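You operate a simulated robot arm through the tools that you are given. There is no shell and no other tool. Be economical: measure what you need, move in short steps, check, and stop when the job is done.

The job below is to be done with a simulated two-armed robot. You get a single attempt, and the scene is never put back.

Task
Put both scones on the cream plate and grind sugar for them to the red line or a little over.
Fine: hold the mill while you crank, then stand it in the glass dish. Set down upright: sugar mill.
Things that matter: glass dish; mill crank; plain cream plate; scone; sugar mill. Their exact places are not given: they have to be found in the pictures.

It is judged by the outcome, as a careful person would: the job done as asked, and still so three seconds after it is handed in. It fails if anything else is knocked over, pushed out of place, dropped, spilled or broken.

Robot
Two 7-joint arms with two-finger parallel grippers on one trunk, on a base that drives. Base frame: it is fixed to the floor where the robot stands at the start and does not move with it; the origin is under the middle of the robot, x ahead of it, y to its left, z up; the surface under the hand at the start is at about z = 700. Units: mm, degrees, N and s.
The left shoulder is at the start at [70, 133, 1130], the right one opposite. With the tool pointing down near the work surface each hand reaches from about 100 to 620 mm from the robot's upright axis, wherever it stands, measured 20 degrees to its own side. Places, roughly: glass dish [500, -100, 700]; mill crank [300, -400, 800]; plain cream plate (18x18x2 cm) [300, -200, 700]. Payload 1.57 kg a hand.
The TCP of each hand is the grasp point between the finger pads, 30 mm short of the fingertips. In the tool frame z runs along the fingers and y along their closing line. Largest opening 80 mm; finger width 17, thickness 12; the body of the gripper, 40 by 82 mm, starts 80 mm behind the TCP.
Orientation is told as [roll, pitch, yaw] about the base's x, y, z axes, in that order, counted from this pose: with the fingers straight down and closing along the base's y, the tool's x points along the base's -x, its y along +y and its z along -z.

Tools
- The arms move only by the tool move_arm. It takes "left_moves", "right_moves" or both (then of equal length, played together; a hand with none holds still); each is a list of rows, each a list of 7 numbers: the shift along the tool's x, y, z in units of 50 mm (1.0 is 50 mm), then the turn, a rotation vector about the tool's x, y, z in units of 8 degrees (1.0 is 8 degrees), then the finger opening in mm, from 0 to 80. In form: [[x, y, z, rx, ry, rz, fingers], ...]. A call has 1 to 8 rows; each row shifts and turns the commanded pose from where the row before left it, along the tool's axes as they then stand. A call with a number of a shift or a turn outside -1 to 1 is refused whole. Each row takes 0.2 s and may step no farther than 50 mm and 8.6 degrees from the row before; otherwise, or with a gripper value out of range, the whole call is refused. A pose out of reach is approached as far as the arm can. The call stops where the force on the tool passes 60 N (or 10 N more than at its start, if that is more) or the arm is blocked; 0.2 s more then pass. Each finger travels about 153 mm/s and halts on what it meets, pressing with about 31 N; the grip force reading is that of the motor and also rises with nothing between the fingers. The clock runs only during rows and for 0.2 s after the last one: add rows that do not move to give the fingers time. The reply holds the time, the measured pose of the TCP, the force on the tool along the base axes, the opening and the grip force, in the units named above and with some noise, with the torque about the TCP (base axes, N m) and any sound that the robot's microphone picked up.
- Cameras (640 x 400 px; columns grow to the right, rows downward): "scene" is now at [118.1, -41.8, 1344.7]; the picture's right is [-0.43, -0.90, 0.00], its down [-0.63, 0.30, -0.72] and it looks along [0.65, -0.31, -0.70] (base axes); focal length 219 px, centre (320, 200). "left" rides on the left gripper at [72, 7, -122] in its tool frame; the picture's right is [-0.09, 1.00, 0.00], its down [-0.84, -0.08, -0.54] and it looks along [-0.54, -0.05, 0.84] (tool axes); focal length 238 px, centre (320, 200). "right" rides on the right gripper at [72, -7, -122] in its tool frame; the picture's right is [0.09, 1.00, 0.00], its down [-0.84, 0.08, -0.54] and it looks along [-0.54, 0.05, 0.84] (tool axes); focal length 238 px, centre (320, 200).
- capture(camera): a new picture of that camera. No time passes.
- slide_trunk(by): slides the trunk up (or, below 0, down) by that many mm; the arms and the scene camera ride with it, the base frame stays. It gives what a move gives, with no picture.
- steer(legs): drives the robot by 1 to 6 legs, each [ahead, left, turn to the left] in mm, mm and degrees, along the robot's own axes; the way and the turn of a leg run together, so that a leg with both is an arc; at most 1500 mm and 180 degrees a leg. The arms and the cameras ride along, it lands a little off, and it stops where it bumps. It gives what a move gives.
- pan_tilt(pan, tilt): turns the head with the scene camera to pan (to the left, within 86 degrees either way) and tilt (down, from -29 to 69), counted from straight ahead of the robot. It gives what a move gives.
- measure_at(camera, pixels): for up to 12 pixels [column, row] of the newest picture of that camera ("zoom" is the newest enlarged one), the place [x, y, z] in the base frame of the surface seen there, good to about 2 mm, but the place of the scene camera against the robot may be out by one fixed shift of up to 12 mm in any direction. No time passes.
- close_up(camera, box): a new picture of the part [left, top, right, bottom] of that camera's present view, enlarged. No time passes.
- close_job(): hands the job in; it is judged then, once.

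Keep the steps short. Do not move on a guess: measure, check each grasp and each placing, and mend mistakes. In all there are 80 turns and 58 pictures (those below and enlarged ones count). Leave the grippers open and the arms clear of the work at the hand-in unless told otherwise, and finish with a single line.

The tools are called as a command line: name --argument value ..., lists and objects as JSON in quotes. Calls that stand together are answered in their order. move_arm: Moves the arms, as the interface text tells. Its arguments: {"type":"object","properties":{"left_moves":{"type":"array","items":{"type":"array","items":{"type":"number"}}},"right_moves":{"type":"array","items":{"type":"array","items":{"type":"number"}}}},"required":[]} The other tools are called the same way: slide_trunk (by) slides the trunk up or down; steer (legs) drives the base; pan_tilt (pan, tilt) turns the head that bears the scene camera; capture (camera) takes a picture; measure_at (camera, pixels) gives the place of the surface under pixels of a picture; close_up (camera, box) takes an enlarged picture of a part of a camera's view; close_job () hands the job in.

At the start:

```text
time_s: 0.0
left_tool_pos: [448.7, 10.4, 1134.7]
left_tool_rot: [0.0, 0.0, 0.0]
left_force: [-0.4, -0.4, 0.2]
left_wrist_torque: [0.01, -0.01, 0.0]
left_gripper_width: 79.9
left_gripper_force: 0.1
right_tool_pos: [317.4, -390.3, 1039.0]
right_tool_rot: [0.0, 0.0, 0.0]
right_force: [0.2, -0.7, -0.1]
right_wrist_torque: [0.0, 0.05, -0.01]
right_gripper_width: 80.1
right_gripper_force: 0.1
trunk travel left (down, up): [-703.0, 237.0]
robot x, y, heading: [0.7, 2.6, 0.0]
head pan, tilt: [-25.6, 44.2]
```

scene: 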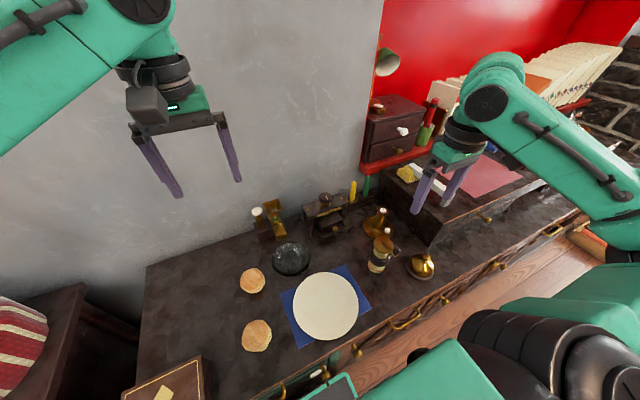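
right: 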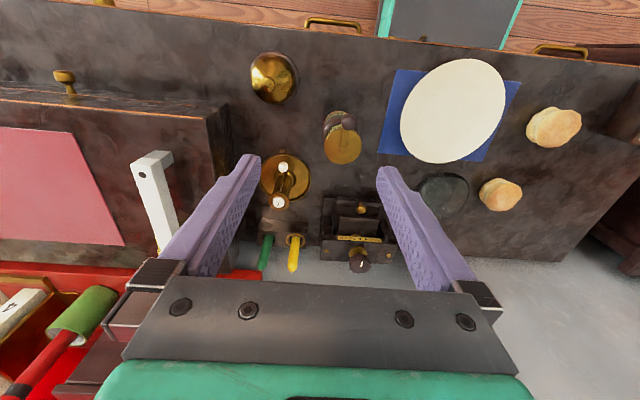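
left: 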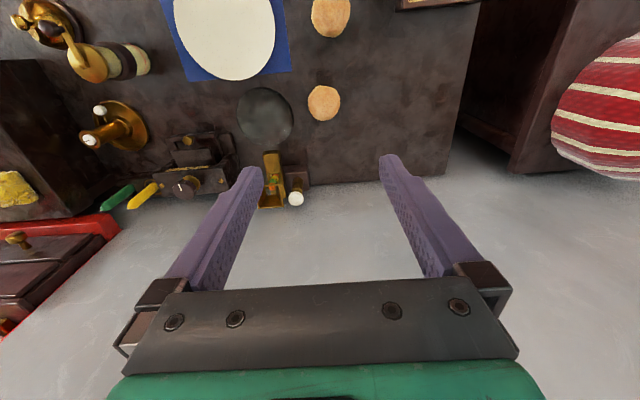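

The scones are near pixels (252,281) and (256,335), the plate near (325,306), the dish near (290,258) and probably the mill near (380,250). I'll enlarge the view to make sure.

close_up --camera "scene" --box '[220, 180, 460, 360]'

close_up --camera "scene" --box '[340, 190, 450, 290]'

close_up --camera "right" --box '[230, 40, 400, 270]'

```text
2.22 times, centred on (340, 270) of scene
```

zoom: 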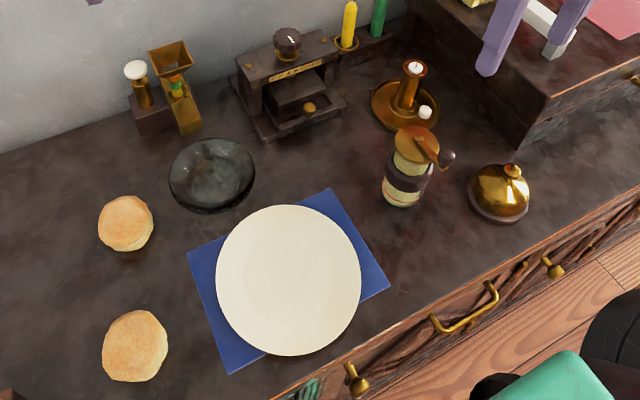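

```text
4.00 times, centred on (395, 240) of scene
```

zoom: 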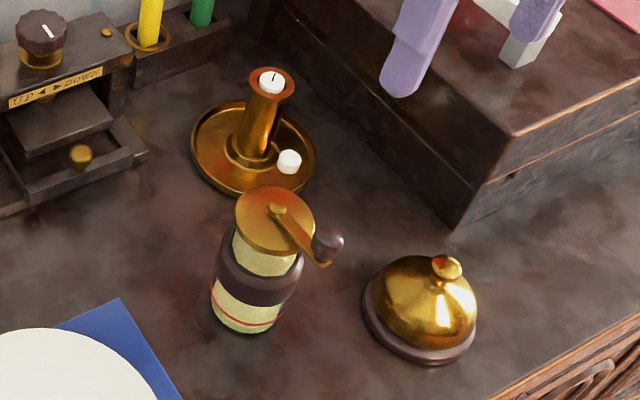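

```text
1.74 times, centred on (315, 155) of right
```

zoom: 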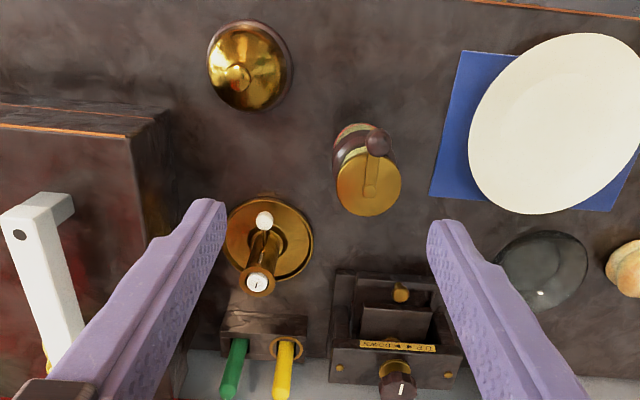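

The mill has a dark waist band, a brass lid and a side crank with a knob. A red line shows low on the glass. Next I'll measure the important points with the wrist cameras, and compare them with the scene camera.

measure_at --camera "right" --pixels '[[349, 123], [343, 143], [341, 155], [329, 120], [453, 112], [442, 192], [500, 195], [554, 127], [273, 78], [380, 125], [290, 150], [456, 160]]'

measure_at --camera "left" --pixels '[[265, 115], [323, 102], [330, 15], [225, 30], [242, 115], [288, 115], [265, 92], [265, 138], [308, 102], [339, 102], [312, 15], [348, 15]]'

measure_at --camera "scene" --pixels '[[252, 281], [256, 335], [325, 306], [290, 258], [388, 242], [397, 251], [380, 243], [380, 262], [378, 268], [410, 250], [420, 265], [380, 215]]'

```text
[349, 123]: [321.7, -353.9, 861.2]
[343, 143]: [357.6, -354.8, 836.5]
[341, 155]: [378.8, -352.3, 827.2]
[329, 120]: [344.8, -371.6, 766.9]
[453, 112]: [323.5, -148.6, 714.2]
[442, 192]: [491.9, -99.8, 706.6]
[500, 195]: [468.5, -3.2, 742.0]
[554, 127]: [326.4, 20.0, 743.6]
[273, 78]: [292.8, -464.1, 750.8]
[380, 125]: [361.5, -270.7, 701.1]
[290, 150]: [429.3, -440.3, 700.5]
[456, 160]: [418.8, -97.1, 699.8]
```

```text
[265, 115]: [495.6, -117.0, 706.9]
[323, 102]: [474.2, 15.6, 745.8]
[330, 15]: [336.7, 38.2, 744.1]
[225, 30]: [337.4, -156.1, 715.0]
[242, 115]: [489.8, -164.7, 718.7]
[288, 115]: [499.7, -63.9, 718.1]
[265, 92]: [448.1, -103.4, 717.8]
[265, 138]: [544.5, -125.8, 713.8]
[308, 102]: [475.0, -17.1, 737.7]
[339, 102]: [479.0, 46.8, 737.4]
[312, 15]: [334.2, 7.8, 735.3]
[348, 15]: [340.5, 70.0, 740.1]
```

```text
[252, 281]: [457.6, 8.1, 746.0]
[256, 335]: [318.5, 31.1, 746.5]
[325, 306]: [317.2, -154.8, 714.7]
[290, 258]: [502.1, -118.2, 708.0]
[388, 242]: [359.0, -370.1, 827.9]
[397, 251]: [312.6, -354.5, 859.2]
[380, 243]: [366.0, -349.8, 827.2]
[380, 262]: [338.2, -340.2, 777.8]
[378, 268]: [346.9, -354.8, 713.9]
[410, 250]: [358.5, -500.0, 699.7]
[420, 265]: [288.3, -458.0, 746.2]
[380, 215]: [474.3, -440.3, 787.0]
```

From the wrist camera, scone A is near (472,14) and scone B near (335,38), each about 65 mm across with its top at 745. The plate top is at 715. The mill axis is near (357,-357), with its lid at 828 and the knob at (320,-354,860). I'll bring the left hand down over scone A.

move_arm --left_moves '[[-0.46, 0.08, 1, 0, 0, 0, 80], [0, 0, 1, 0, 0, 0, 80], [0, 0, 1, 0, 0, 0, 80], [0, 0, 1, 0, 0, 0, 80], [0, 0, 1, 0, 0, 0, 80], [0, 0, 1, 0, 0, 0, 80]]'

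capture --camera "left"

```text
refused: row 1 steps farther than a row can; nothing moved
```

```text
51 pictures are left
```

left: 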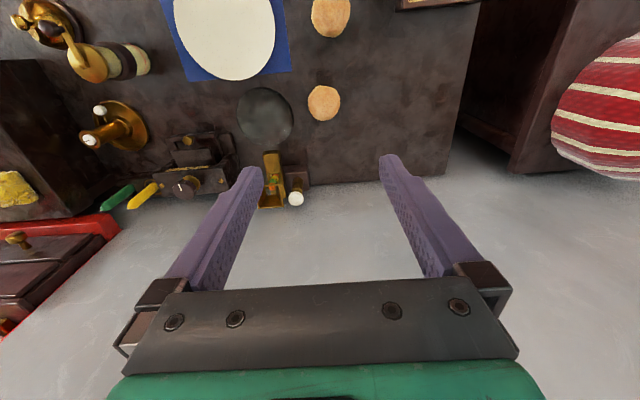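

The call was refused because the first row's combined step was over 50 mm. I'll split the sideways shift from the descent.

move_arm --left_moves '[[-0.46, 0.08, 0, 0, 0, 0, 80], [0, 0, 1, 0, 0, 0, 80], [0, 0, 1, 0, 0, 0, 80], [0, 0, 1, 0, 0, 0, 80], [0, 0, 1, 0, 0, 0, 80], [0, 0, 1, 0, 0, 0, 80], [0, 0, 1, 0, 0, 0, 80]]'

capture --camera "left"

```text
time_s: 1.6
left_tool_pos: [470.9, 9.9, 833.0]
left_tool_rot: [0.0, 0.0, 0.0]
left_force: [1.1, 0.0, -0.1]
left_wrist_torque: [0.03, 0.01, 0.01]
left_gripper_width: 80.2
left_gripper_force: 0.1
right_tool_pos: [317.3, -391.1, 1039.8]
right_tool_rot: [-0.1, 0.0, 0.0]
right_force: [0.0, 0.3, 0.3]
right_wrist_torque: [-0.02, -0.02, 0.03]
right_gripper_width: 80.2
right_gripper_force: 0.0
trunk travel left (down, up): [-703.0, 237.0]
robot x, y, heading: [-1.3, 0.6, -0.2]
head pan, tilt: [-25.6, 44.2]
```

```text
50 pictures are left
```

left: 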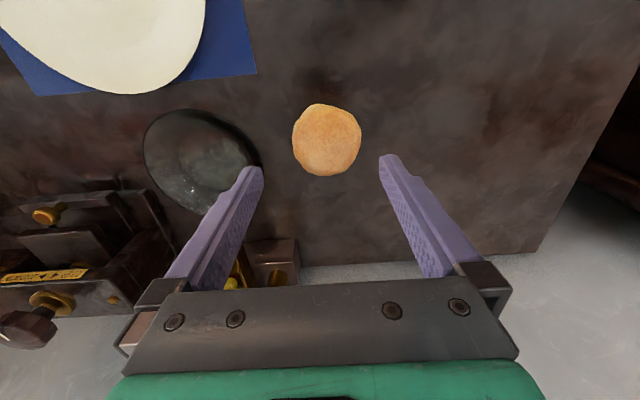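

The scone is between the fingers, at about (327,140). I'll measure its edges before going lower.

measure_at --camera "left" --pixels '[[327, 140], [296, 140], [358, 140], [327, 108], [327, 172], [250, 175], [258, 150], [286, 140]]'

```text
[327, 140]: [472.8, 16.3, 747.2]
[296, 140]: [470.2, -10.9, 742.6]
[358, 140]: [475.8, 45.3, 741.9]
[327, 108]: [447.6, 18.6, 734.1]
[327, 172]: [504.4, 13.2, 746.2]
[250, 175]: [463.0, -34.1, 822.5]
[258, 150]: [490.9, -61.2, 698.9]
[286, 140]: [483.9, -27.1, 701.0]
```

The scone's centre is about (475,17) and it is 62 mm wide. I'll shift by (+4,+7), go down to z≈734 and close.

move_arm --left_moves '[[-0.08, 0.13, 0, 0, 0, 0, 80], [0, 0, 1, 0, 0, 0, 80], [0, 0, 0.98, 0, 0, 0, 80], [0, 0, 0, 0, 0, 0, 80]]'

capture --camera "left"

```text
time_s: 2.6
left_tool_pos: [475.3, 19.2, 736.3]
left_tool_rot: [0.0, 0.0, 0.0]
left_force: [1.3, -0.6, 0.5]
left_wrist_torque: [0.02, -0.01, 0.01]
left_gripper_width: 80.0
left_gripper_force: 0.1
right_tool_pos: [317.1, -391.0, 1039.7]
right_tool_rot: [0.0, 0.0, 0.0]
right_force: [-0.3, -0.4, -0.8]
right_wrist_torque: [0.0, 0.03, 0.02]
right_gripper_width: 80.1
right_gripper_force: 0.0
trunk travel left (down, up): [-703.0, 237.0]
robot x, y, heading: [2.8, 0.6, -0.1]
head pan, tilt: [-25.6, 44.2]
```

```text
49 pictures are left
```

left: 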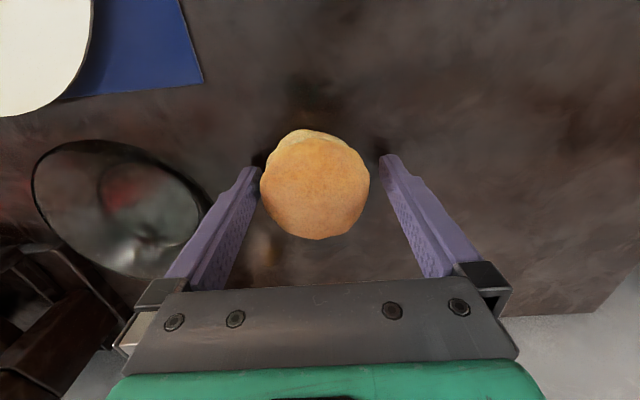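

The scone is between the fingers. I'll close on it and lift.

move_arm --left_moves '[[0, 0, 0, 0, 0, 0, 60], [0, 0, 0, 0, 0, 0, 52], [0, 0, 0, 0, 0, 0, 52], [0, 0, -0.5, 0, 0, 0, 52], [0, 0, -1, 0, 0, 0, 52]]'

capture --camera "left"

```text
time_s: 3.8
left_tool_pos: [476.0, 19.6, 810.9]
left_tool_rot: [0.2, 0.0, 0.0]
left_force: [0.7, 0.2, -0.1]
left_wrist_torque: [-0.02, -0.03, -0.01]
left_gripper_width: 65.0
left_gripper_force: 30.5
right_tool_pos: [316.5, -388.8, 1038.8]
right_tool_rot: [0.0, -0.1, -0.1]
right_force: [0.1, -0.7, -0.6]
right_wrist_torque: [-0.04, -0.04, 0.0]
right_gripper_width: 79.9
right_gripper_force: 0.0
trunk travel left (down, up): [-703.0, 237.0]
robot x, y, heading: [0.1, 0.0, -0.0]
head pan, tilt: [-25.6, 44.2]
```

```text
48 pictures are left
```

left: 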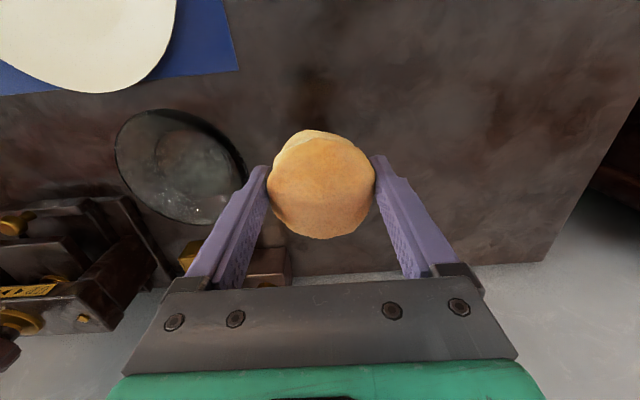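

It's gripped at 65 mm. Now I'll find the plate's edges.

measure_at --camera "scene" --pixels '[[296, 306], [355, 306], [325, 276], [325, 336], [305, 285], [345, 285], [308, 330], [345, 330], [243, 335], [270, 335], [257, 322], [257, 350]]'

measure_at --camera "right" --pixels '[[403, 125], [501, 100], [440, 160], [470, 66], [453, 112], [530, 127], [579, 127], [554, 145], [554, 110]]'

```text
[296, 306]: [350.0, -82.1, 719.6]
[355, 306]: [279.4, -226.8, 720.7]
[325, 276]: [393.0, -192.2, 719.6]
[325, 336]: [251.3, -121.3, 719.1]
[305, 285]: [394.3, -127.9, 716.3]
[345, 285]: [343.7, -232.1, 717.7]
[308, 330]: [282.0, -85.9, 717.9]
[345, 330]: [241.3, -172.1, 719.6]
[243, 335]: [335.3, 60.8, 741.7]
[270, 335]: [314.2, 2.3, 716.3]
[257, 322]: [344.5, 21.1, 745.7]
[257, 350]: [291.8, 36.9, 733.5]
```

```text
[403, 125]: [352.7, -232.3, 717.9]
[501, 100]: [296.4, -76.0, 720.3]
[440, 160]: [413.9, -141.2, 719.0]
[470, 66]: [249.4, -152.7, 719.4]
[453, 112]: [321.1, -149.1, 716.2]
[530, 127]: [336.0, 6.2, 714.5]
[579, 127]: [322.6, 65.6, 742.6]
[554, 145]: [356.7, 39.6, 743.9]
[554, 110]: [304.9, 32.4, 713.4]
```

The plate's centre is near (329,-152) and its top at 715. I'll put scone A at (366,-152), the far half, starting with a carry across to above it.

move_arm --left_moves '[[0.44, -0.686, 0, 0, 0, 0, 52], [0.44, -0.686, 0, 0, 0, 0, 52], [0.44, -0.686, 0, 0, 0, 0, 52], [0.44, -0.686, 0, 0, 0, 0, 52], [0.44, -0.686, 0, 0, 0, 0, 52], [0, 0, 0.5, 0, 0, 0, 52]]'

capture --camera "left"

```text
time_s: 5.1
left_tool_pos: [421.4, -71.7, 787.1]
left_tool_rot: [7.6, -4.6, 5.5]
left_force: [-0.2, 0.3, -0.9]
left_wrist_torque: [0.02, 0.0, -0.01]
left_gripper_width: 65.0
left_gripper_force: 31.0
right_tool_pos: [317.8, -389.7, 1039.6]
right_tool_rot: [0.0, -0.1, 0.0]
right_force: [0.2, -0.5, 0.7]
right_wrist_torque: [-0.03, 0.01, 0.03]
right_gripper_width: 80.0
right_gripper_force: 0.0
trunk travel left (down, up): [-703.0, 237.0]
robot x, y, heading: [-1.9, 0.6, -0.0]
head pan, tilt: [-25.6, 44.2]
stopped in row 6 (left hand): the arm was blocked; the commanded pose is now the measured one
```

```text
47 pictures are left
```

left: 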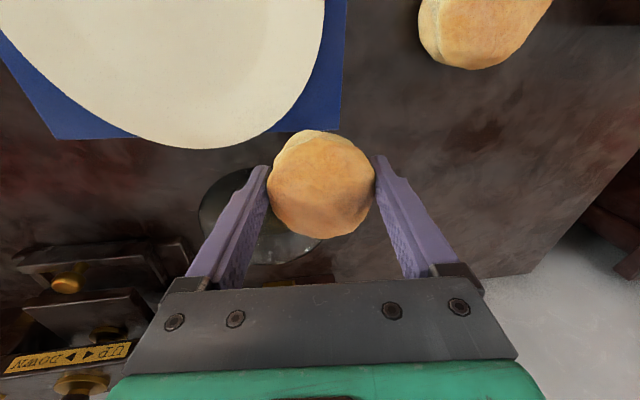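

The left arm can't reach that far across its body, and it stopped tilted. I'll raise and straighten it, then look right to see whether I can drive the base that way.

move_arm --left_moves '[[0, 0, -0.9, 0, 0, 0, 52], [0, 0.6, 0, 0.475, 0.29, 0.345, 52], [0, 0.6, 0, 0.475, 0.29, 0.345, 52], [0, 0, -0.7, 0, 0, 0, 52]]'

pan_tilt --pan -75 --tilt 50

capture --camera "scene"

```text
time_s: 6.1
left_tool_pos: [413.5, -24.4, 872.9]
left_tool_rot: [-0.2, 0.6, 0.1]
left_force: [-0.7, -0.6, -0.8]
left_wrist_torque: [-0.03, 0.02, 0.03]
left_gripper_width: 64.5
left_gripper_force: 30.8
right_tool_pos: [317.3, -390.3, 1037.8]
right_tool_rot: [-0.1, 0.0, 0.0]
right_force: [0.2, -0.2, 0.3]
right_wrist_torque: [0.04, 0.0, 0.0]
right_gripper_width: 79.8
right_gripper_force: 0.1
trunk travel left (down, up): [-703.0, 237.0]
robot x, y, heading: [-1.1, 0.5, -0.0]
head pan, tilt: [-25.6, 44.2]
```

```text
time_s: 7.3
left_tool_pos: [412.9, -23.6, 873.1]
left_tool_rot: [-0.1, 0.5, 0.1]
left_force: [-0.5, 0.0, -0.4]
left_wrist_torque: [0.01, -0.01, 0.0]
left_gripper_width: 64.7
left_gripper_force: 30.6
right_tool_pos: [317.7, -390.1, 1038.4]
right_tool_rot: [0.1, 0.0, 0.0]
right_force: [0.1, 0.2, 0.3]
right_wrist_torque: [0.01, -0.02, 0.01]
right_gripper_width: 80.0
right_gripper_force: 0.1
trunk travel left (down, up): [-703.0, 237.0]
robot x, y, heading: [0.5, -2.1, -0.1]
head pan, tilt: [-75.0, 50.0]
```

```text
46 pictures are left
```

scene: 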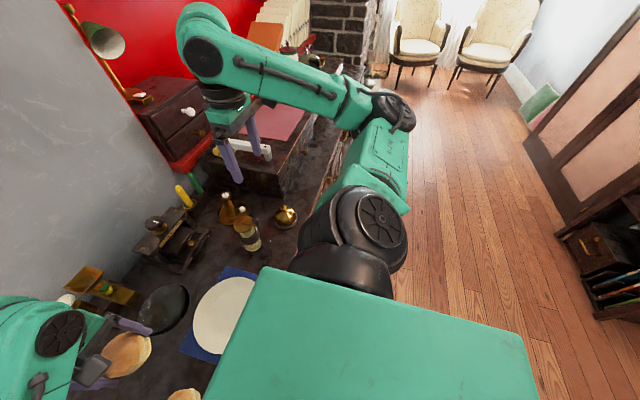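

The floor to the right is clear. I'll drive 230 mm to the right, carrying the scone high.

steer --legs '[[0, -230, 0]]'

capture --camera "left"

```text
time_s: 9.0
left_tool_pos: [412.1, -250.1, 873.9]
left_tool_rot: [-0.1, 0.5, 0.0]
left_force: [-0.2, 0.4, -0.2]
left_wrist_torque: [0.01, -0.02, 0.02]
left_gripper_width: 64.7
left_gripper_force: 30.6
right_tool_pos: [315.9, -615.7, 1039.6]
right_tool_rot: [0.1, 0.0, -0.2]
right_force: [-0.1, 0.0, -0.6]
right_wrist_torque: [-0.01, -0.01, -0.03]
right_gripper_width: 79.9
right_gripper_force: 0.1
trunk travel left (down, up): [-703.0, 237.0]
robot x, y, heading: [1.9, -228.6, -0.1]
head pan, tilt: [-75.0, 50.0]
```

```text
45 pictures are left
```

left: 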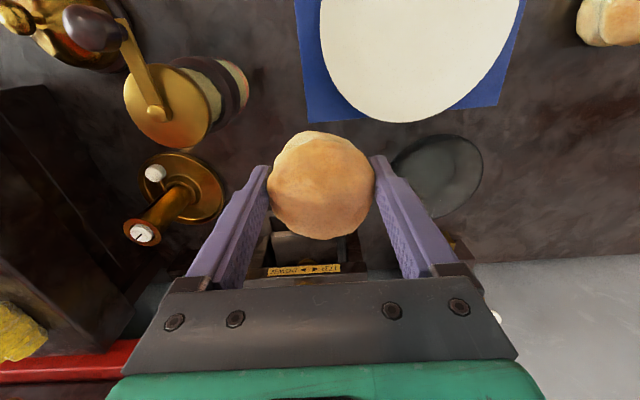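

The drive worked. The left hand is at (412,-250,873), so I'll move it over (366,-152) and partly down.

move_arm --left_moves '[[0.31, 0.66, 0, 0, 0, 0, 52], [0.31, 0.66, 0, 0, 0, 0, 52], [0.3, 0.64, 0, 0, 0, 0, 52], [0, 0, 1, 0, 0, 0, 52], [0, 0, 0.6, 0, 0, 0, 52]]'

capture --camera "left"

```text
time_s: 10.2
left_tool_pos: [365.7, -150.7, 791.4]
left_tool_rot: [0.0, 0.5, 0.0]
left_force: [-0.3, 0.8, -1.0]
left_wrist_torque: [0.0, 0.0, -0.04]
left_gripper_width: 64.1
left_gripper_force: 31.1
right_tool_pos: [317.3, -615.2, 1040.3]
right_tool_rot: [-0.1, -0.1, -0.3]
right_force: [-1.2, 0.0, 0.5]
right_wrist_torque: [0.0, 0.02, -0.01]
right_gripper_width: 80.1
right_gripper_force: 0.0
trunk travel left (down, up): [-703.0, 237.0]
robot x, y, heading: [-1.7, -224.2, -0.1]
head pan, tilt: [-75.0, 50.0]
```

```text
44 pictures are left
```

left: 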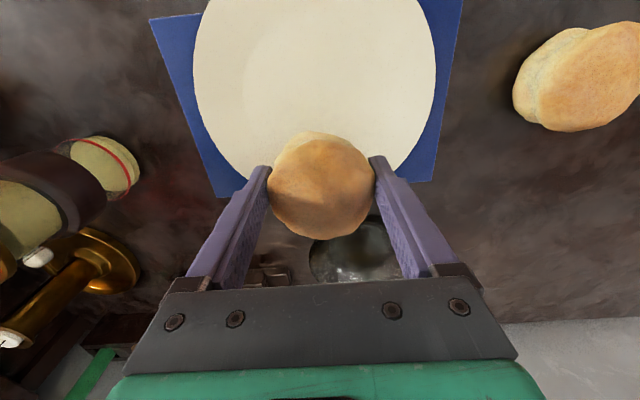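

The plate is centred under the hand. Before lowering I'll check the plate's edges.

measure_at --camera "left" --pixels '[[196, 80], [434, 80], [315, 5], [400, 170], [230, 150], [320, 100], [590, 75], [520, 85]]'

```text
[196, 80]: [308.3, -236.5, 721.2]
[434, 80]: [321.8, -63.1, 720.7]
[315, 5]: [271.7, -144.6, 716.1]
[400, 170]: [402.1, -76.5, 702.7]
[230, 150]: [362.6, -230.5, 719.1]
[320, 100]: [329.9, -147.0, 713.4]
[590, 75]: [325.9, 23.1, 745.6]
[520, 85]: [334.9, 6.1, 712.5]
```

The plate's centre is (327,-150), so this spot is good. I'll lower to about 752, release and go straight up.

move_arm --left_moves '[[0.06, 0, 0.4, 0, 0, 0, 52], [0, 0, 0.38, 0, 0, 0, 52], [0, 0, 0, 0, 0, 0, 52]]'

```text
time_s: 11.0
left_tool_pos: [362.2, -151.1, 752.2]
left_tool_rot: [-0.1, 0.4, 0.0]
left_force: [0.0, -0.3, -0.8]
left_wrist_torque: [0.0, -0.03, -0.02]
left_gripper_width: 64.2
left_gripper_force: 31.2
right_tool_pos: [315.2, -615.2, 1038.3]
right_tool_rot: [0.0, -0.1, -0.2]
right_force: [-0.6, 0.1, -0.7]
right_wrist_torque: [0.03, 0.04, -0.01]
right_gripper_width: 80.0
right_gripper_force: 0.0
trunk travel left (down, up): [-703.0, 237.0]
robot x, y, heading: [0.9, -223.8, -0.3]
head pan, tilt: [-75.0, 50.0]
```

There's no contact force yet, so I'll go down 2 mm more, open and rise.

move_arm --left_moves '[[0, 0, 0.04, 0, 0, 0, 52], [0, 0, 0, 0, 0, 0, 72], [0, 0, 0, 0, 0, 0, 80], [0, 0, -0.5, 0, 0, 0, 80], [0, 0, -1, 0, 0, 0, 80]]'

capture --camera "left"

```text
time_s: 12.2
left_tool_pos: [360.9, -151.4, 826.2]
left_tool_rot: [-0.1, 0.6, 0.0]
left_force: [-0.5, 0.0, 0.4]
left_wrist_torque: [0.02, 0.01, -0.01]
left_gripper_width: 79.7
left_gripper_force: 0.1
right_tool_pos: [315.2, -615.0, 1038.3]
right_tool_rot: [0.0, 0.0, -0.3]
right_force: [-0.1, -0.5, 0.0]
right_wrist_torque: [-0.03, 0.0, -0.01]
right_gripper_width: 80.0
right_gripper_force: 0.1
trunk travel left (down, up): [-703.0, 237.0]
robot x, y, heading: [-0.3, -225.9, 0.0]
head pan, tilt: [-75.0, 50.0]
```

```text
43 pictures are left
```

left: 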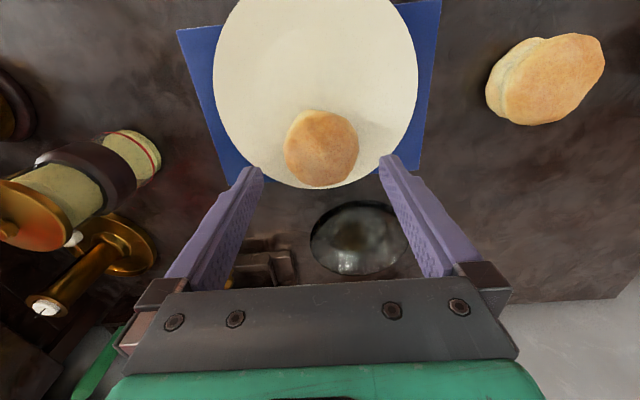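

Scone A is on the plate. Now I'll move over scone B near (333,38) at this height.

move_arm --left_moves '[[0.13, 0.945, 0, 0, 0, 0, 80], [0.13, 0.945, 0, 0, 0, 0, 80], [0.13, 0.945, 0, 0, 0, 0, 80], [0.13, 0.945, 0, 0, 0, 0, 80], [0, 0, 0, 0, 0, 0, 80]]'

capture --camera "left"

```text
time_s: 13.4
left_tool_pos: [337.7, 39.1, 827.8]
left_tool_rot: [0.0, 0.5, -0.1]
left_force: [-0.2, -0.6, -0.4]
left_wrist_torque: [0.04, 0.03, -0.01]
left_gripper_width: 80.0
left_gripper_force: 0.1
right_tool_pos: [315.7, -616.5, 1039.3]
right_tool_rot: [0.0, -0.1, -0.3]
right_force: [0.6, 0.5, -0.9]
right_wrist_torque: [0.01, -0.01, -0.01]
right_gripper_width: 80.0
right_gripper_force: 0.0
trunk travel left (down, up): [-703.0, 237.0]
robot x, y, heading: [1.6, -225.8, -0.2]
head pan, tilt: [-75.0, 50.0]
```

```text
42 pictures are left
```

left: 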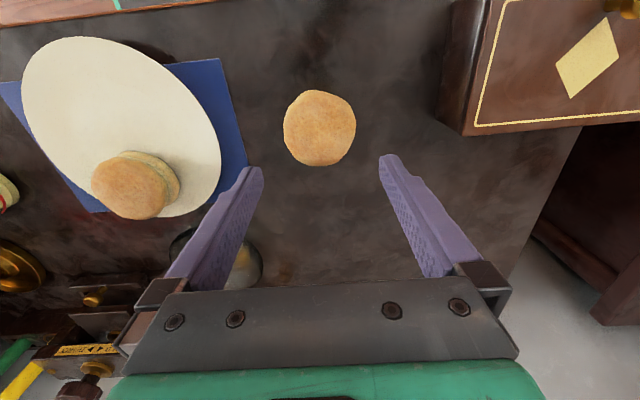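

measure_at --camera "left" --pixels '[[320, 127], [287, 127], [352, 127], [320, 94], [320, 162], [460, 100], [440, 110], [320, 91]]'

```text
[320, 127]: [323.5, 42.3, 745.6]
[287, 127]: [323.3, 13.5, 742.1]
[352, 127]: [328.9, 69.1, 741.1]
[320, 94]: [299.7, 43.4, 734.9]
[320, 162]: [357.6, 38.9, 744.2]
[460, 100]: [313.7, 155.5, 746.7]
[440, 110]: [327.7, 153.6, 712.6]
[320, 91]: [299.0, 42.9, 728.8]
```

Scone B's centre is (327,41). I'll shift by (-10,+2), go down to 735, close and lift.

move_arm --left_moves '[[0.2, 0.04, 0, 0, 0, 0, 80], [0, 0, 1, 0, 0, 0, 80], [0, 0, 0.86, 0, 0, 0, 80], [0, 0, 0, 0, 0, 0, 60], [0, 0, 0, 0, 0, 0, 52], [0, 0, 0, 0, 0, 0, 52], [0, 0, -1, 0, 0, 0, 52], [0, 0, -0.7, 0, 0, 0, 52]]'

capture --camera "left"

```text
time_s: 15.2
left_tool_pos: [324.7, 37.2, 822.1]
left_tool_rot: [0.0, 0.6, 0.0]
left_force: [0.5, -0.7, -0.7]
left_wrist_torque: [-0.06, 0.04, -0.01]
left_gripper_width: 65.3
left_gripper_force: 31.0
right_tool_pos: [315.6, -615.5, 1038.7]
right_tool_rot: [0.0, 0.0, -0.1]
right_force: [0.5, 0.9, -0.9]
right_wrist_torque: [0.0, 0.01, -0.02]
right_gripper_width: 79.9
right_gripper_force: 0.1
trunk travel left (down, up): [-703.0, 237.0]
robot x, y, heading: [-0.9, -223.7, -0.2]
head pan, tilt: [-75.0, 50.0]
```

```text
41 pictures are left
```

left: 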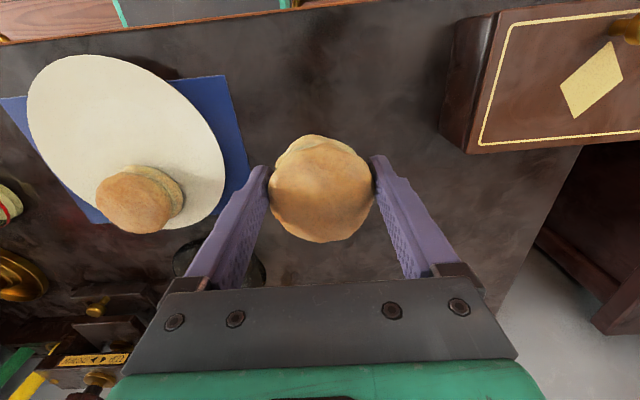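

Scone B is held at 65 mm. I'll carry it to (290,-150), the near half of the plate.

move_arm --left_moves '[[0.175, -0.94, 0, 0, 0, 0, 52], [0.175, -0.94, 0, 0, 0, 0, 52], [0.175, -0.94, 0, 0, 0, 0, 52], [0.175, -0.94, 0, 0, 0, 0, 52], [0, 0, 0.7, 0, 0, 0, 52], [0, 0, 0, 0, 0, 0, 52]]'

capture --camera "left"

```text
time_s: 16.6
left_tool_pos: [289.7, -147.2, 785.9]
left_tool_rot: [-0.1, 0.4, 0.0]
left_force: [0.5, -0.1, 0.0]
left_wrist_torque: [-0.01, 0.01, 0.02]
left_gripper_width: 65.2
left_gripper_force: 30.8
right_tool_pos: [315.4, -616.0, 1040.0]
right_tool_rot: [0.0, -0.1, -0.2]
right_force: [0.9, -0.3, -0.1]
right_wrist_torque: [0.02, -0.04, 0.01]
right_gripper_width: 80.2
right_gripper_force: 0.0
trunk travel left (down, up): [-703.0, 237.0]
robot x, y, heading: [0.2, -228.7, -0.2]
head pan, tilt: [-75.0, 50.0]
```

```text
40 pictures are left
```

left: 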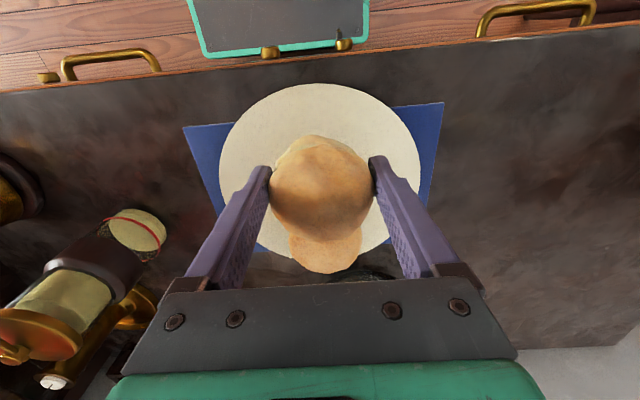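

It's clear of scone A. I'll lower to about 751, release and rise.

move_arm --left_moves '[[0, 0, 0.4, 0, 0, 0, 52], [0, 0, 0.3, 0, 0, 0, 52], [0, 0, 0, 0, 0, 0, 52], [0, 0, 0, 0, 0, 0, 72], [0, 0, 0, 0, 0, 0, 80], [0, 0, -0.6, 0, 0, 0, 80], [0, 0, -1, 0, 0, 0, 80], [0, 0, -1, 0, 0, 0, 80]]'

capture --camera "left"

```text
time_s: 18.4
left_tool_pos: [291.1, -147.9, 842.1]
left_tool_rot: [-0.2, 0.6, 0.0]
left_force: [-1.0, -0.1, -1.0]
left_wrist_torque: [0.01, -0.01, 0.0]
left_gripper_width: 80.0
left_gripper_force: 0.1
left hand out of reach, approached as far as the arm can: row 8
right_tool_pos: [316.2, -616.8, 1038.9]
right_tool_rot: [-0.1, 0.0, -0.2]
right_force: [-0.5, 0.2, 0.1]
right_wrist_torque: [0.01, 0.0, -0.01]
right_gripper_width: 80.4
right_gripper_force: 0.1
trunk travel left (down, up): [-703.0, 237.0]
robot x, y, heading: [2.1, -226.3, -0.4]
head pan, tilt: [-75.0, 50.0]
```

```text
39 pictures are left
```

left: 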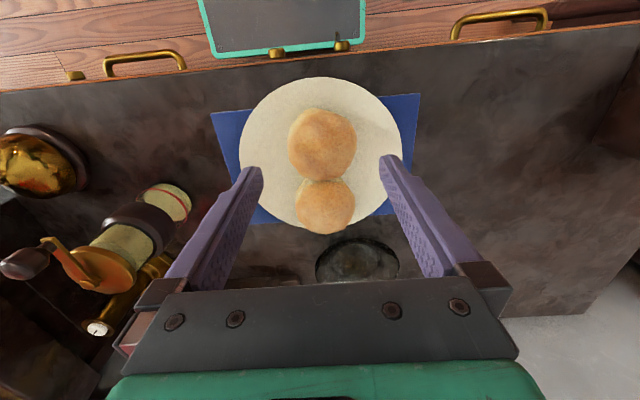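

Both scones are on the plate. Next is the mill, so I'll enlarge the left camera's view of it around (125,240).

close_up --camera "left" --box '[0, 160, 220, 340]'

```text
2.22 times, centred on (110, 250) of left
```

zoom: 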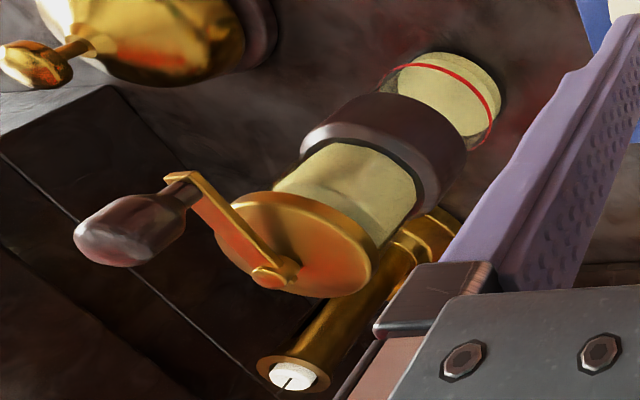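

measure_at --camera "zoom" --pixels '[[460, 95], [430, 70], [475, 120], [400, 110], [380, 130], [320, 140], [450, 190], [350, 190], [225, 230], [360, 250], [275, 278], [130, 230]]'

```text
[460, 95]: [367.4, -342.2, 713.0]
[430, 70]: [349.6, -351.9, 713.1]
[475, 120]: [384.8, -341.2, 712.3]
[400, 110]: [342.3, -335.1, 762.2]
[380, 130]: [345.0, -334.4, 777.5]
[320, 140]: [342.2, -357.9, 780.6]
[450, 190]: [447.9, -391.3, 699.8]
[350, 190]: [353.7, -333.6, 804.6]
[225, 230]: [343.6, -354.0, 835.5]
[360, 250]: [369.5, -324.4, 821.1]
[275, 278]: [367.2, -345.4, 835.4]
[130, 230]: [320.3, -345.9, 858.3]
```

The mill's red line is on the lower glass and the dark waist is at z≈757–783. I plan to grip the waist from the front with the right hand and crank from above with the left. For that the mill should be straight ahead, so I'll move the left hand aside and drive 80 mm back and 115 mm right.

move_arm --left_moves '[[-0.5, 0.8, 0, 0, 0, 0, 80], [-0.5, 0.8, 0, 0, 0, 0, 80], [0, 0, -1, 0, 0, 0, 80], [0, 0, -1, 0, 0, 0, 80], [0, 0, -1, 0, 0, 0, 80]]'

steer --legs '[[-80, 0, 0], [0, -115, 0]]'

pan_tilt --pan -5 --tilt 55

capture --camera "scene"

```text
time_s: 19.6
left_tool_pos: [342.6, -69.7, 993.7]
left_tool_rot: [0.1, 0.6, 0.0]
left_force: [-0.2, -0.8, -0.5]
left_wrist_torque: [0.01, -0.01, -0.01]
left_gripper_width: 79.8
left_gripper_force: 0.0
right_tool_pos: [316.4, -615.5, 1038.6]
right_tool_rot: [0.0, 0.0, -0.2]
right_force: [-0.1, 0.1, 0.3]
right_wrist_torque: [0.01, 0.01, 0.04]
right_gripper_width: 80.0
right_gripper_force: 0.1
trunk travel left (down, up): [-703.0, 237.0]
robot x, y, heading: [2.0, -225.3, -0.1]
head pan, tilt: [-75.0, 50.0]
```

```text
time_s: 21.5
left_tool_pos: [262.5, -184.0, 992.9]
left_tool_rot: [-0.1, 0.5, 0.1]
left_force: [-0.7, -0.2, 0.0]
left_wrist_torque: [0.03, 0.03, 0.03]
left_gripper_width: 80.1
left_gripper_force: 0.1
right_tool_pos: [234.8, -728.4, 1040.0]
right_tool_rot: [0.0, 0.0, -0.1]
right_force: [-0.4, 0.9, -0.7]
right_wrist_torque: [0.01, 0.03, 0.03]
right_gripper_width: 80.0
right_gripper_force: 0.1
trunk travel left (down, up): [-703.0, 237.0]
robot x, y, heading: [-82.1, -343.1, -0.1]
head pan, tilt: [-75.0, 50.0]
```

```text
time_s: 22.9
left_tool_pos: [262.6, -184.2, 993.4]
left_tool_rot: [-0.1, 0.5, -0.1]
left_force: [0.4, 0.1, -0.2]
left_wrist_torque: [-0.02, 0.01, -0.04]
left_gripper_width: 80.2
left_gripper_force: 0.1
right_tool_pos: [235.8, -729.5, 1038.2]
right_tool_rot: [0.0, 0.0, -0.2]
right_force: [-0.2, 0.2, -1.3]
right_wrist_torque: [-0.03, -0.03, 0.0]
right_gripper_width: 79.9
right_gripper_force: 0.0
trunk travel left (down, up): [-703.0, 237.0]
robot x, y, heading: [-80.3, -343.0, -0.3]
head pan, tilt: [-5.0, 55.0]
```

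```text
37 pictures are left
```

scene: 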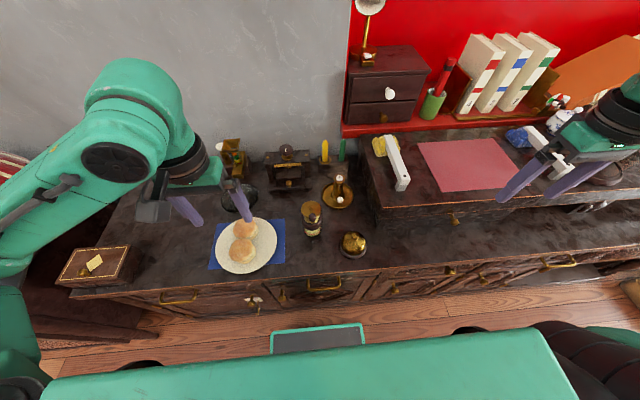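

The view is clear: the mill is at (312,218), with the right hand far to its right. I'll bring the right hand across high up, to above (268,-383).

move_arm --right_moves '[[-0.09, 0.99, 0, 0, 0, 0, 80], [-0.09, 0.99, 0, 0, 0, 0, 80], [-0.09, 0.99, 0, 0, 0, 0, 80], [-0.09, 0.99, 0, 0, 0, 0, 80], [-0.09, 0.99, 0, 0, 0, 0, 80], [-0.09, 0.99, 0, 0, 0, 0, 80], [-0.09, 0.99, 0, 0, 0, 0, 80], [0, 0, 1, 0, 0, 0, 80]]'

move_arm --right_moves '[[0, 0, 0, 0, 0, -0.833, 80], [0, 0, 0, 0, 0, -0.833, 80], [0, 0, 0, 0, 0, -0.833, 80], [0, 0, 0, 0, -1, 0, 80], [0, 0, 0, 0, -1, 0, 80], [0, 0, 0, 0, -1, 0, 80], [0, 0, 0, 0, -1, 0, 80], [0, 0, 0, 0, -1, 0, 80]]'

move_arm --right_moves '[[0, 0, 0, 0, -1, 0, 80], [0, 0, 0, 0, -1, 0, 80], [0, 0, 0, 0, -1, 0, 80], [0, 0, 0, 0, -0.125, 0, 80]]'

capture --camera "scene"

capture --camera "right"

```text
time_s: 24.7
left_tool_pos: [263.3, -185.3, 993.7]
left_tool_rot: [-0.1, 0.5, 0.0]
left_force: [-0.7, 0.9, -0.3]
left_wrist_torque: [0.01, -0.03, -0.02]
left_gripper_width: 80.1
left_gripper_force: 0.1
right_tool_pos: [270.1, -384.7, 990.2]
right_tool_rot: [0.2, 0.1, -0.2]
right_force: [1.0, 0.1, -0.2]
right_wrist_torque: [0.0, 0.0, 0.05]
right_gripper_width: 80.1
right_gripper_force: 0.1
trunk travel left (down, up): [-703.0, 237.0]
robot x, y, heading: [-79.4, -342.4, -0.3]
head pan, tilt: [-5.0, 55.0]
```

```text
time_s: 26.5
left_tool_pos: [262.1, -183.9, 993.0]
left_tool_rot: [-0.2, 0.6, 0.1]
left_force: [-1.0, 0.3, -1.1]
left_wrist_torque: [-0.02, 0.0, -0.04]
left_gripper_width: 80.1
left_gripper_force: 0.0
right_tool_pos: [323.7, -362.8, 1075.0]
right_tool_rot: [-0.1, -36.1, 19.7]
right_force: [0.2, 0.4, -0.3]
right_wrist_torque: [0.0, 0.02, -0.02]
right_gripper_width: 80.0
right_gripper_force: 0.1
right hand out of reach, approached as far as the arm can: row 5, 6, 7, 8
trunk travel left (down, up): [-703.0, 237.0]
robot x, y, heading: [-80.1, -338.3, 0.1]
head pan, tilt: [-5.0, 55.0]
```

```text
time_s: 27.5
left_tool_pos: [262.1, -183.5, 993.7]
left_tool_rot: [-0.2, 0.4, 0.0]
left_force: [-0.6, -0.1, -0.5]
left_wrist_torque: [0.01, 0.02, -0.01]
left_gripper_width: 80.2
left_gripper_force: 0.1
right_tool_pos: [333.5, -363.0, 1086.9]
right_tool_rot: [0.0, -41.0, 19.8]
right_force: [0.5, -0.2, 0.0]
right_wrist_torque: [0.0, 0.01, 0.02]
right_gripper_width: 80.0
right_gripper_force: 0.1
right hand out of reach, approached as far as the arm can: row 1, 2, 3
trunk travel left (down, up): [-703.0, 237.0]
robot x, y, heading: [-83.2, -338.6, 0.1]
head pan, tilt: [-5.0, 55.0]
```

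```text
36 pictures are left
```

scene: 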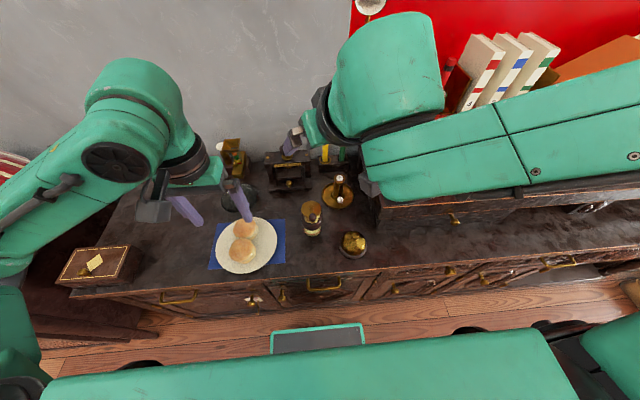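

```text
35 pictures are left
```

right: 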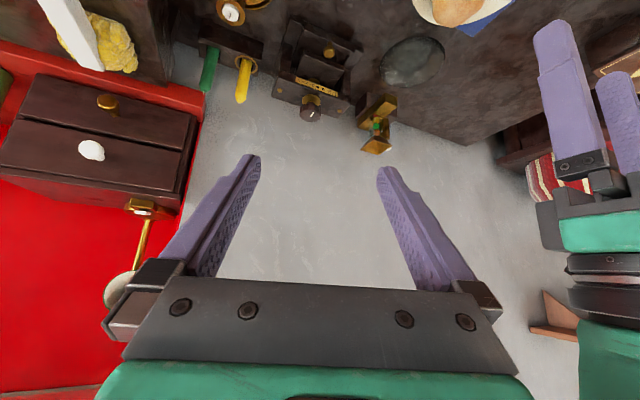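

The arm is too folded at this height to pitch fully. It should have more room lower down and farther back, so I'll drive 70 mm back and then lower in two rows.

steer --legs '[[-70, 0, 0]]'

move_arm --right_moves '[[0.906, 0, 0.423, 0, 0, 0, 80], [0.906, 0, 0.423, 0, 0, 0, 80]]'

```text
time_s: 28.5
left_tool_pos: [195.0, -185.1, 994.0]
left_tool_rot: [-0.1, 0.6, -0.1]
left_force: [0.0, -0.2, 0.9]
left_wrist_torque: [0.02, 0.01, -0.01]
left_gripper_width: 79.9
left_gripper_force: 0.1
right_tool_pos: [264.4, -365.0, 1085.2]
right_tool_rot: [0.0, -41.0, 19.8]
right_force: [-0.1, 0.5, 0.0]
right_wrist_torque: [-0.02, 0.01, 0.01]
right_gripper_width: 80.2
right_gripper_force: 0.0
trunk travel left (down, up): [-703.0, 237.0]
robot x, y, heading: [-149.9, -336.4, -0.2]
head pan, tilt: [-5.0, 55.0]
```

```text
time_s: 29.1
left_tool_pos: [191.9, -183.3, 992.3]
left_tool_rot: [-0.1, 0.5, -0.1]
left_force: [-0.3, -0.3, -0.4]
left_wrist_torque: [0.01, -0.01, -0.01]
left_gripper_width: 80.0
left_gripper_force: 0.1
right_tool_pos: [263.1, -365.3, 1086.5]
right_tool_rot: [-0.1, -41.0, 19.8]
right_force: [0.5, -0.1, 0.6]
right_wrist_torque: [-0.01, -0.02, -0.01]
right_gripper_width: 79.9
right_gripper_force: 0.1
right hand out of reach, approached as far as the arm can: row 1, 2
trunk travel left (down, up): [-703.0, 237.0]
robot x, y, heading: [-149.0, -341.1, -0.1]
head pan, tilt: [-5.0, 55.0]
```

It made no progress, so I'll take back some of the pitch until the pose is reachable again.

move_arm --right_moves '[[0, 0, 0, 0, 1, 0, 80], [0, 0, 0, 0, 1, 0, 80], [0, 0, 0, 0, 1, 0, 80], [0, 0, 0, 0, 1, 0, 80], [0, 0, 0, 0, 1, 0, 80], [0, 0, 0, 0, 0, 0, 80]]'

```text
time_s: 30.5
left_tool_pos: [193.4, -184.7, 992.8]
left_tool_rot: [0.0, 0.4, -0.2]
left_force: [-0.3, -1.1, -0.5]
left_wrist_torque: [0.02, -0.01, 0.02]
left_gripper_width: 80.1
left_gripper_force: 0.1
right_tool_pos: [257.9, -370.8, 1085.6]
right_tool_rot: [0.1, -9.0, 19.4]
right_force: [0.2, 0.3, 0.5]
right_wrist_torque: [-0.02, 0.01, -0.01]
right_gripper_width: 79.8
right_gripper_force: 0.1
right hand out of reach, approached as far as the arm can: row 4, 5
trunk travel left (down, up): [-703.0, 237.0]
robot x, y, heading: [-149.8, -338.1, -0.0]
head pan, tilt: [-5.0, 55.0]
```

It reset cleanly and the hand is at (258,-371,1086) with pitch -9. I'll lower first and pitch at the lower height.

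move_arm --right_moves '[[0, 0, 1, 0, 0, 0, 80], [0, 0, 1, 0, 0, 0, 80], [0, 0, 1, 0, 0, 0, 80], [0.2, 0, 0.9, 0, 0, 0, 80], [0, 0, 0, 0, -1, 0, 80], [0, 0, 0, 0, -1, 0, 80], [0, 0, 0, 0, -1, 0, 80], [0, 0, 0, 0, -1, 0, 80]]'

```text
time_s: 32.3
left_tool_pos: [194.2, -185.4, 992.7]
left_tool_rot: [-0.1, 0.5, 0.0]
left_force: [0.0, 0.2, -0.8]
left_wrist_torque: [0.04, 0.01, 0.03]
left_gripper_width: 80.1
left_gripper_force: 0.1
right_tool_pos: [266.7, -387.6, 899.4]
right_tool_rot: [0.4, -41.1, 19.0]
right_force: [-0.3, 0.1, -0.3]
right_wrist_torque: [0.02, 0.0, 0.0]
right_gripper_width: 80.1
right_gripper_force: 0.1
right hand out of reach, approached as far as the arm can: row 3, 4
trunk travel left (down, up): [-703.0, 237.0]
robot x, y, heading: [-153.7, -337.0, -0.3]
head pan, tilt: [-5.0, 55.0]
```

That works: pitch is -41 at z 899. I'll continue to -65.

move_arm --right_moves '[[0, 0, 0, 0, -1, 0, 80], [0, 0, 0, 0, -1, 0, 80], [0, 0, 0, 0, -1, 0, 80], [0, 0, 0, 0, 0, 0, 80]]'

capture --camera "right"

```text
time_s: 33.3
left_tool_pos: [192.6, -183.7, 993.4]
left_tool_rot: [-0.1, 0.5, -0.1]
left_force: [-0.3, -0.1, -0.2]
left_wrist_torque: [0.01, 0.0, 0.01]
left_gripper_width: 80.1
left_gripper_force: 0.1
right_tool_pos: [268.7, -395.7, 904.7]
right_tool_rot: [0.6, -65.1, 18.9]
right_force: [-0.6, 0.0, 0.3]
right_wrist_torque: [0.01, -0.01, 0.0]
right_gripper_width: 79.9
right_gripper_force: 0.0
right hand out of reach, approached as far as the arm can: row 3
trunk travel left (down, up): [-703.0, 237.0]
robot x, y, heading: [-151.0, -338.9, -0.3]
head pan, tilt: [-5.0, 55.0]
```

```text
34 pictures are left
```

right: 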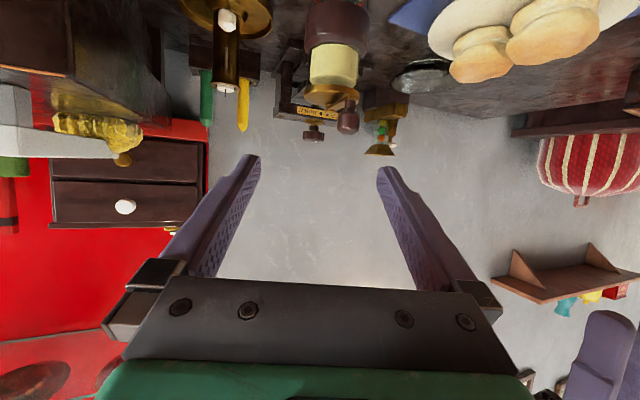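

The pose is [0.6,-65,19] at (269,-396,905), and the mill shows upside down at (335,60). I'll measure it from here.

measure_at --camera "right" --pixels '[[335, 65], [335, 25], [306, 25], [367, 25], [335, 8], [335, 40], [348, 120], [313, 65], [356, 65], [330, 93], [346, 105], [335, 48]]'

```text
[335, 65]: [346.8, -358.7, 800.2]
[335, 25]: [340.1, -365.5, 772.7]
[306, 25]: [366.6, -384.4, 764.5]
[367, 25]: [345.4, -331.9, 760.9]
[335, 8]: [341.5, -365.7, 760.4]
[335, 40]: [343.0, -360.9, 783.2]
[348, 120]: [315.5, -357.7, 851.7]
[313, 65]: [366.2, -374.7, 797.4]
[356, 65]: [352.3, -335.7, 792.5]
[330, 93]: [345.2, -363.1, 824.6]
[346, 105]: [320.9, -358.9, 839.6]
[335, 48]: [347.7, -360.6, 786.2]
```

The mill's axis is about (366,-353) and the waist is about 58 mm wide at z≈769. I'll drop to the pre-grasp point (280,-382,811), which is 100 mm back along the approach line.

move_arm --right_moves '[[0.78, 0.087, 0.534, 0, 0, 0, 80], [0.78, 0.087, 0.534, 0, 0, 0, 80], [0, 0, 0, 0, 0, 0, 80]]'

capture --camera "right"

capture --camera "scene"

```text
time_s: 34.1
left_tool_pos: [193.0, -184.8, 993.7]
left_tool_rot: [-0.1, 0.4, -0.1]
left_force: [0.5, -0.1, -0.3]
left_wrist_torque: [0.0, -0.03, 0.01]
left_gripper_width: 79.8
left_gripper_force: 0.1
right_tool_pos: [283.3, -431.0, 871.8]
right_tool_rot: [0.5, -65.1, 19.1]
right_force: [-0.5, 0.1, 0.0]
right_wrist_torque: [0.0, 0.06, -0.01]
right_gripper_width: 80.1
right_gripper_force: 0.1
right hand out of reach, approached as far as the arm can: row 1, 2
trunk travel left (down, up): [-703.0, 237.0]
robot x, y, heading: [-153.3, -340.3, -0.5]
head pan, tilt: [-5.0, 55.0]
```

```text
33 pictures are left
```

right: 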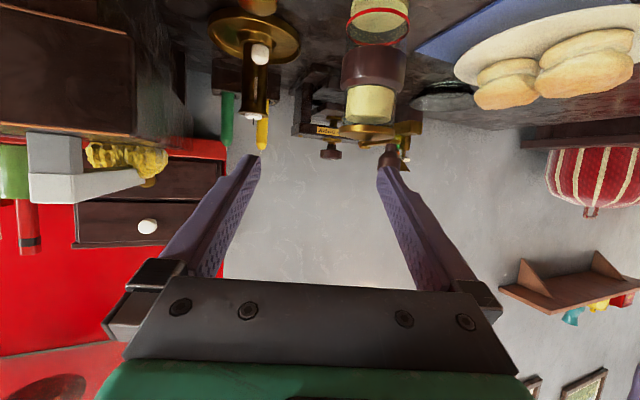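

```text
32 pictures are left
```

scene: 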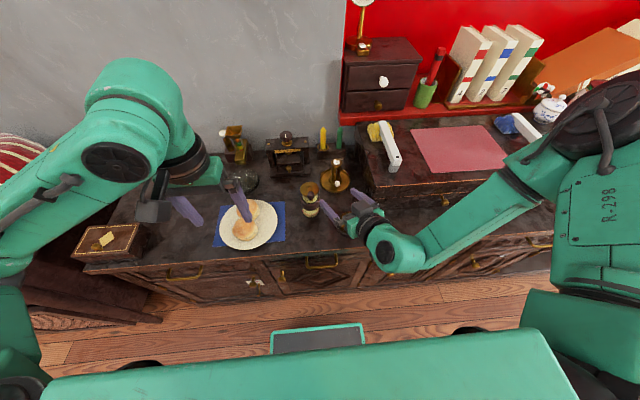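

This is still out of reach because the arm is too folded. I'll drive 80 mm back and 40 mm right so it can stretch more.

steer --legs '[[-80, -40, 0]]'

```text
time_s: 35.2
left_tool_pos: [113.1, -222.3, 992.1]
left_tool_rot: [-0.2, 0.3, 0.0]
left_force: [-0.5, 0.2, 0.8]
left_wrist_torque: [-0.01, -0.02, 0.01]
left_gripper_width: 80.0
left_gripper_force: 0.0
right_tool_pos: [203.7, -469.4, 872.9]
right_tool_rot: [0.4, -65.1, 19.0]
right_force: [-0.9, 1.0, 0.6]
right_wrist_torque: [0.0, -0.02, -0.01]
right_gripper_width: 80.1
right_gripper_force: 0.1
trunk travel left (down, up): [-703.0, 237.0]
robot x, y, heading: [-228.5, -375.8, -0.4]
head pan, tilt: [-5.0, 55.0]
```

Now I'll move toward (250,-395) at this height, then go down 62 mm.

move_arm --right_moves '[[-0.286, 0.55, 0.61, 0, 0, 0, 80], [-0.286, 0.55, 0.61, 0, 0, 0, 80], [0.56, 0, 0.26, 0, 0, 0, 80], [0.56, 0, 0.26, 0, 0, 0, 80], [0, 0, 0, 0, 0, 0, 80]]'

capture --camera "right"

```text
time_s: 36.4
left_tool_pos: [113.6, -223.4, 993.0]
left_tool_rot: [-0.2, 0.5, -0.1]
left_force: [-0.5, 1.5, -0.7]
left_wrist_torque: [0.0, 0.01, -0.03]
left_gripper_width: 80.1
left_gripper_force: 0.1
right_tool_pos: [240.6, -458.7, 882.0]
right_tool_rot: [0.5, -65.1, 19.0]
right_force: [0.3, -0.6, 0.0]
right_wrist_torque: [0.0, 0.02, 0.0]
right_gripper_width: 79.8
right_gripper_force: 0.1
right hand out of reach, approached as far as the arm can: row 1, 2, 3, 4
trunk travel left (down, up): [-703.0, 237.0]
robot x, y, heading: [-231.8, -379.0, -0.2]
head pan, tilt: [-5.0, 55.0]
```

```text
31 pictures are left
```

right: 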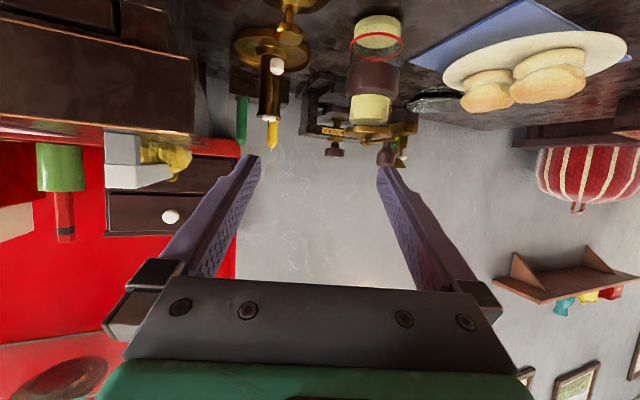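

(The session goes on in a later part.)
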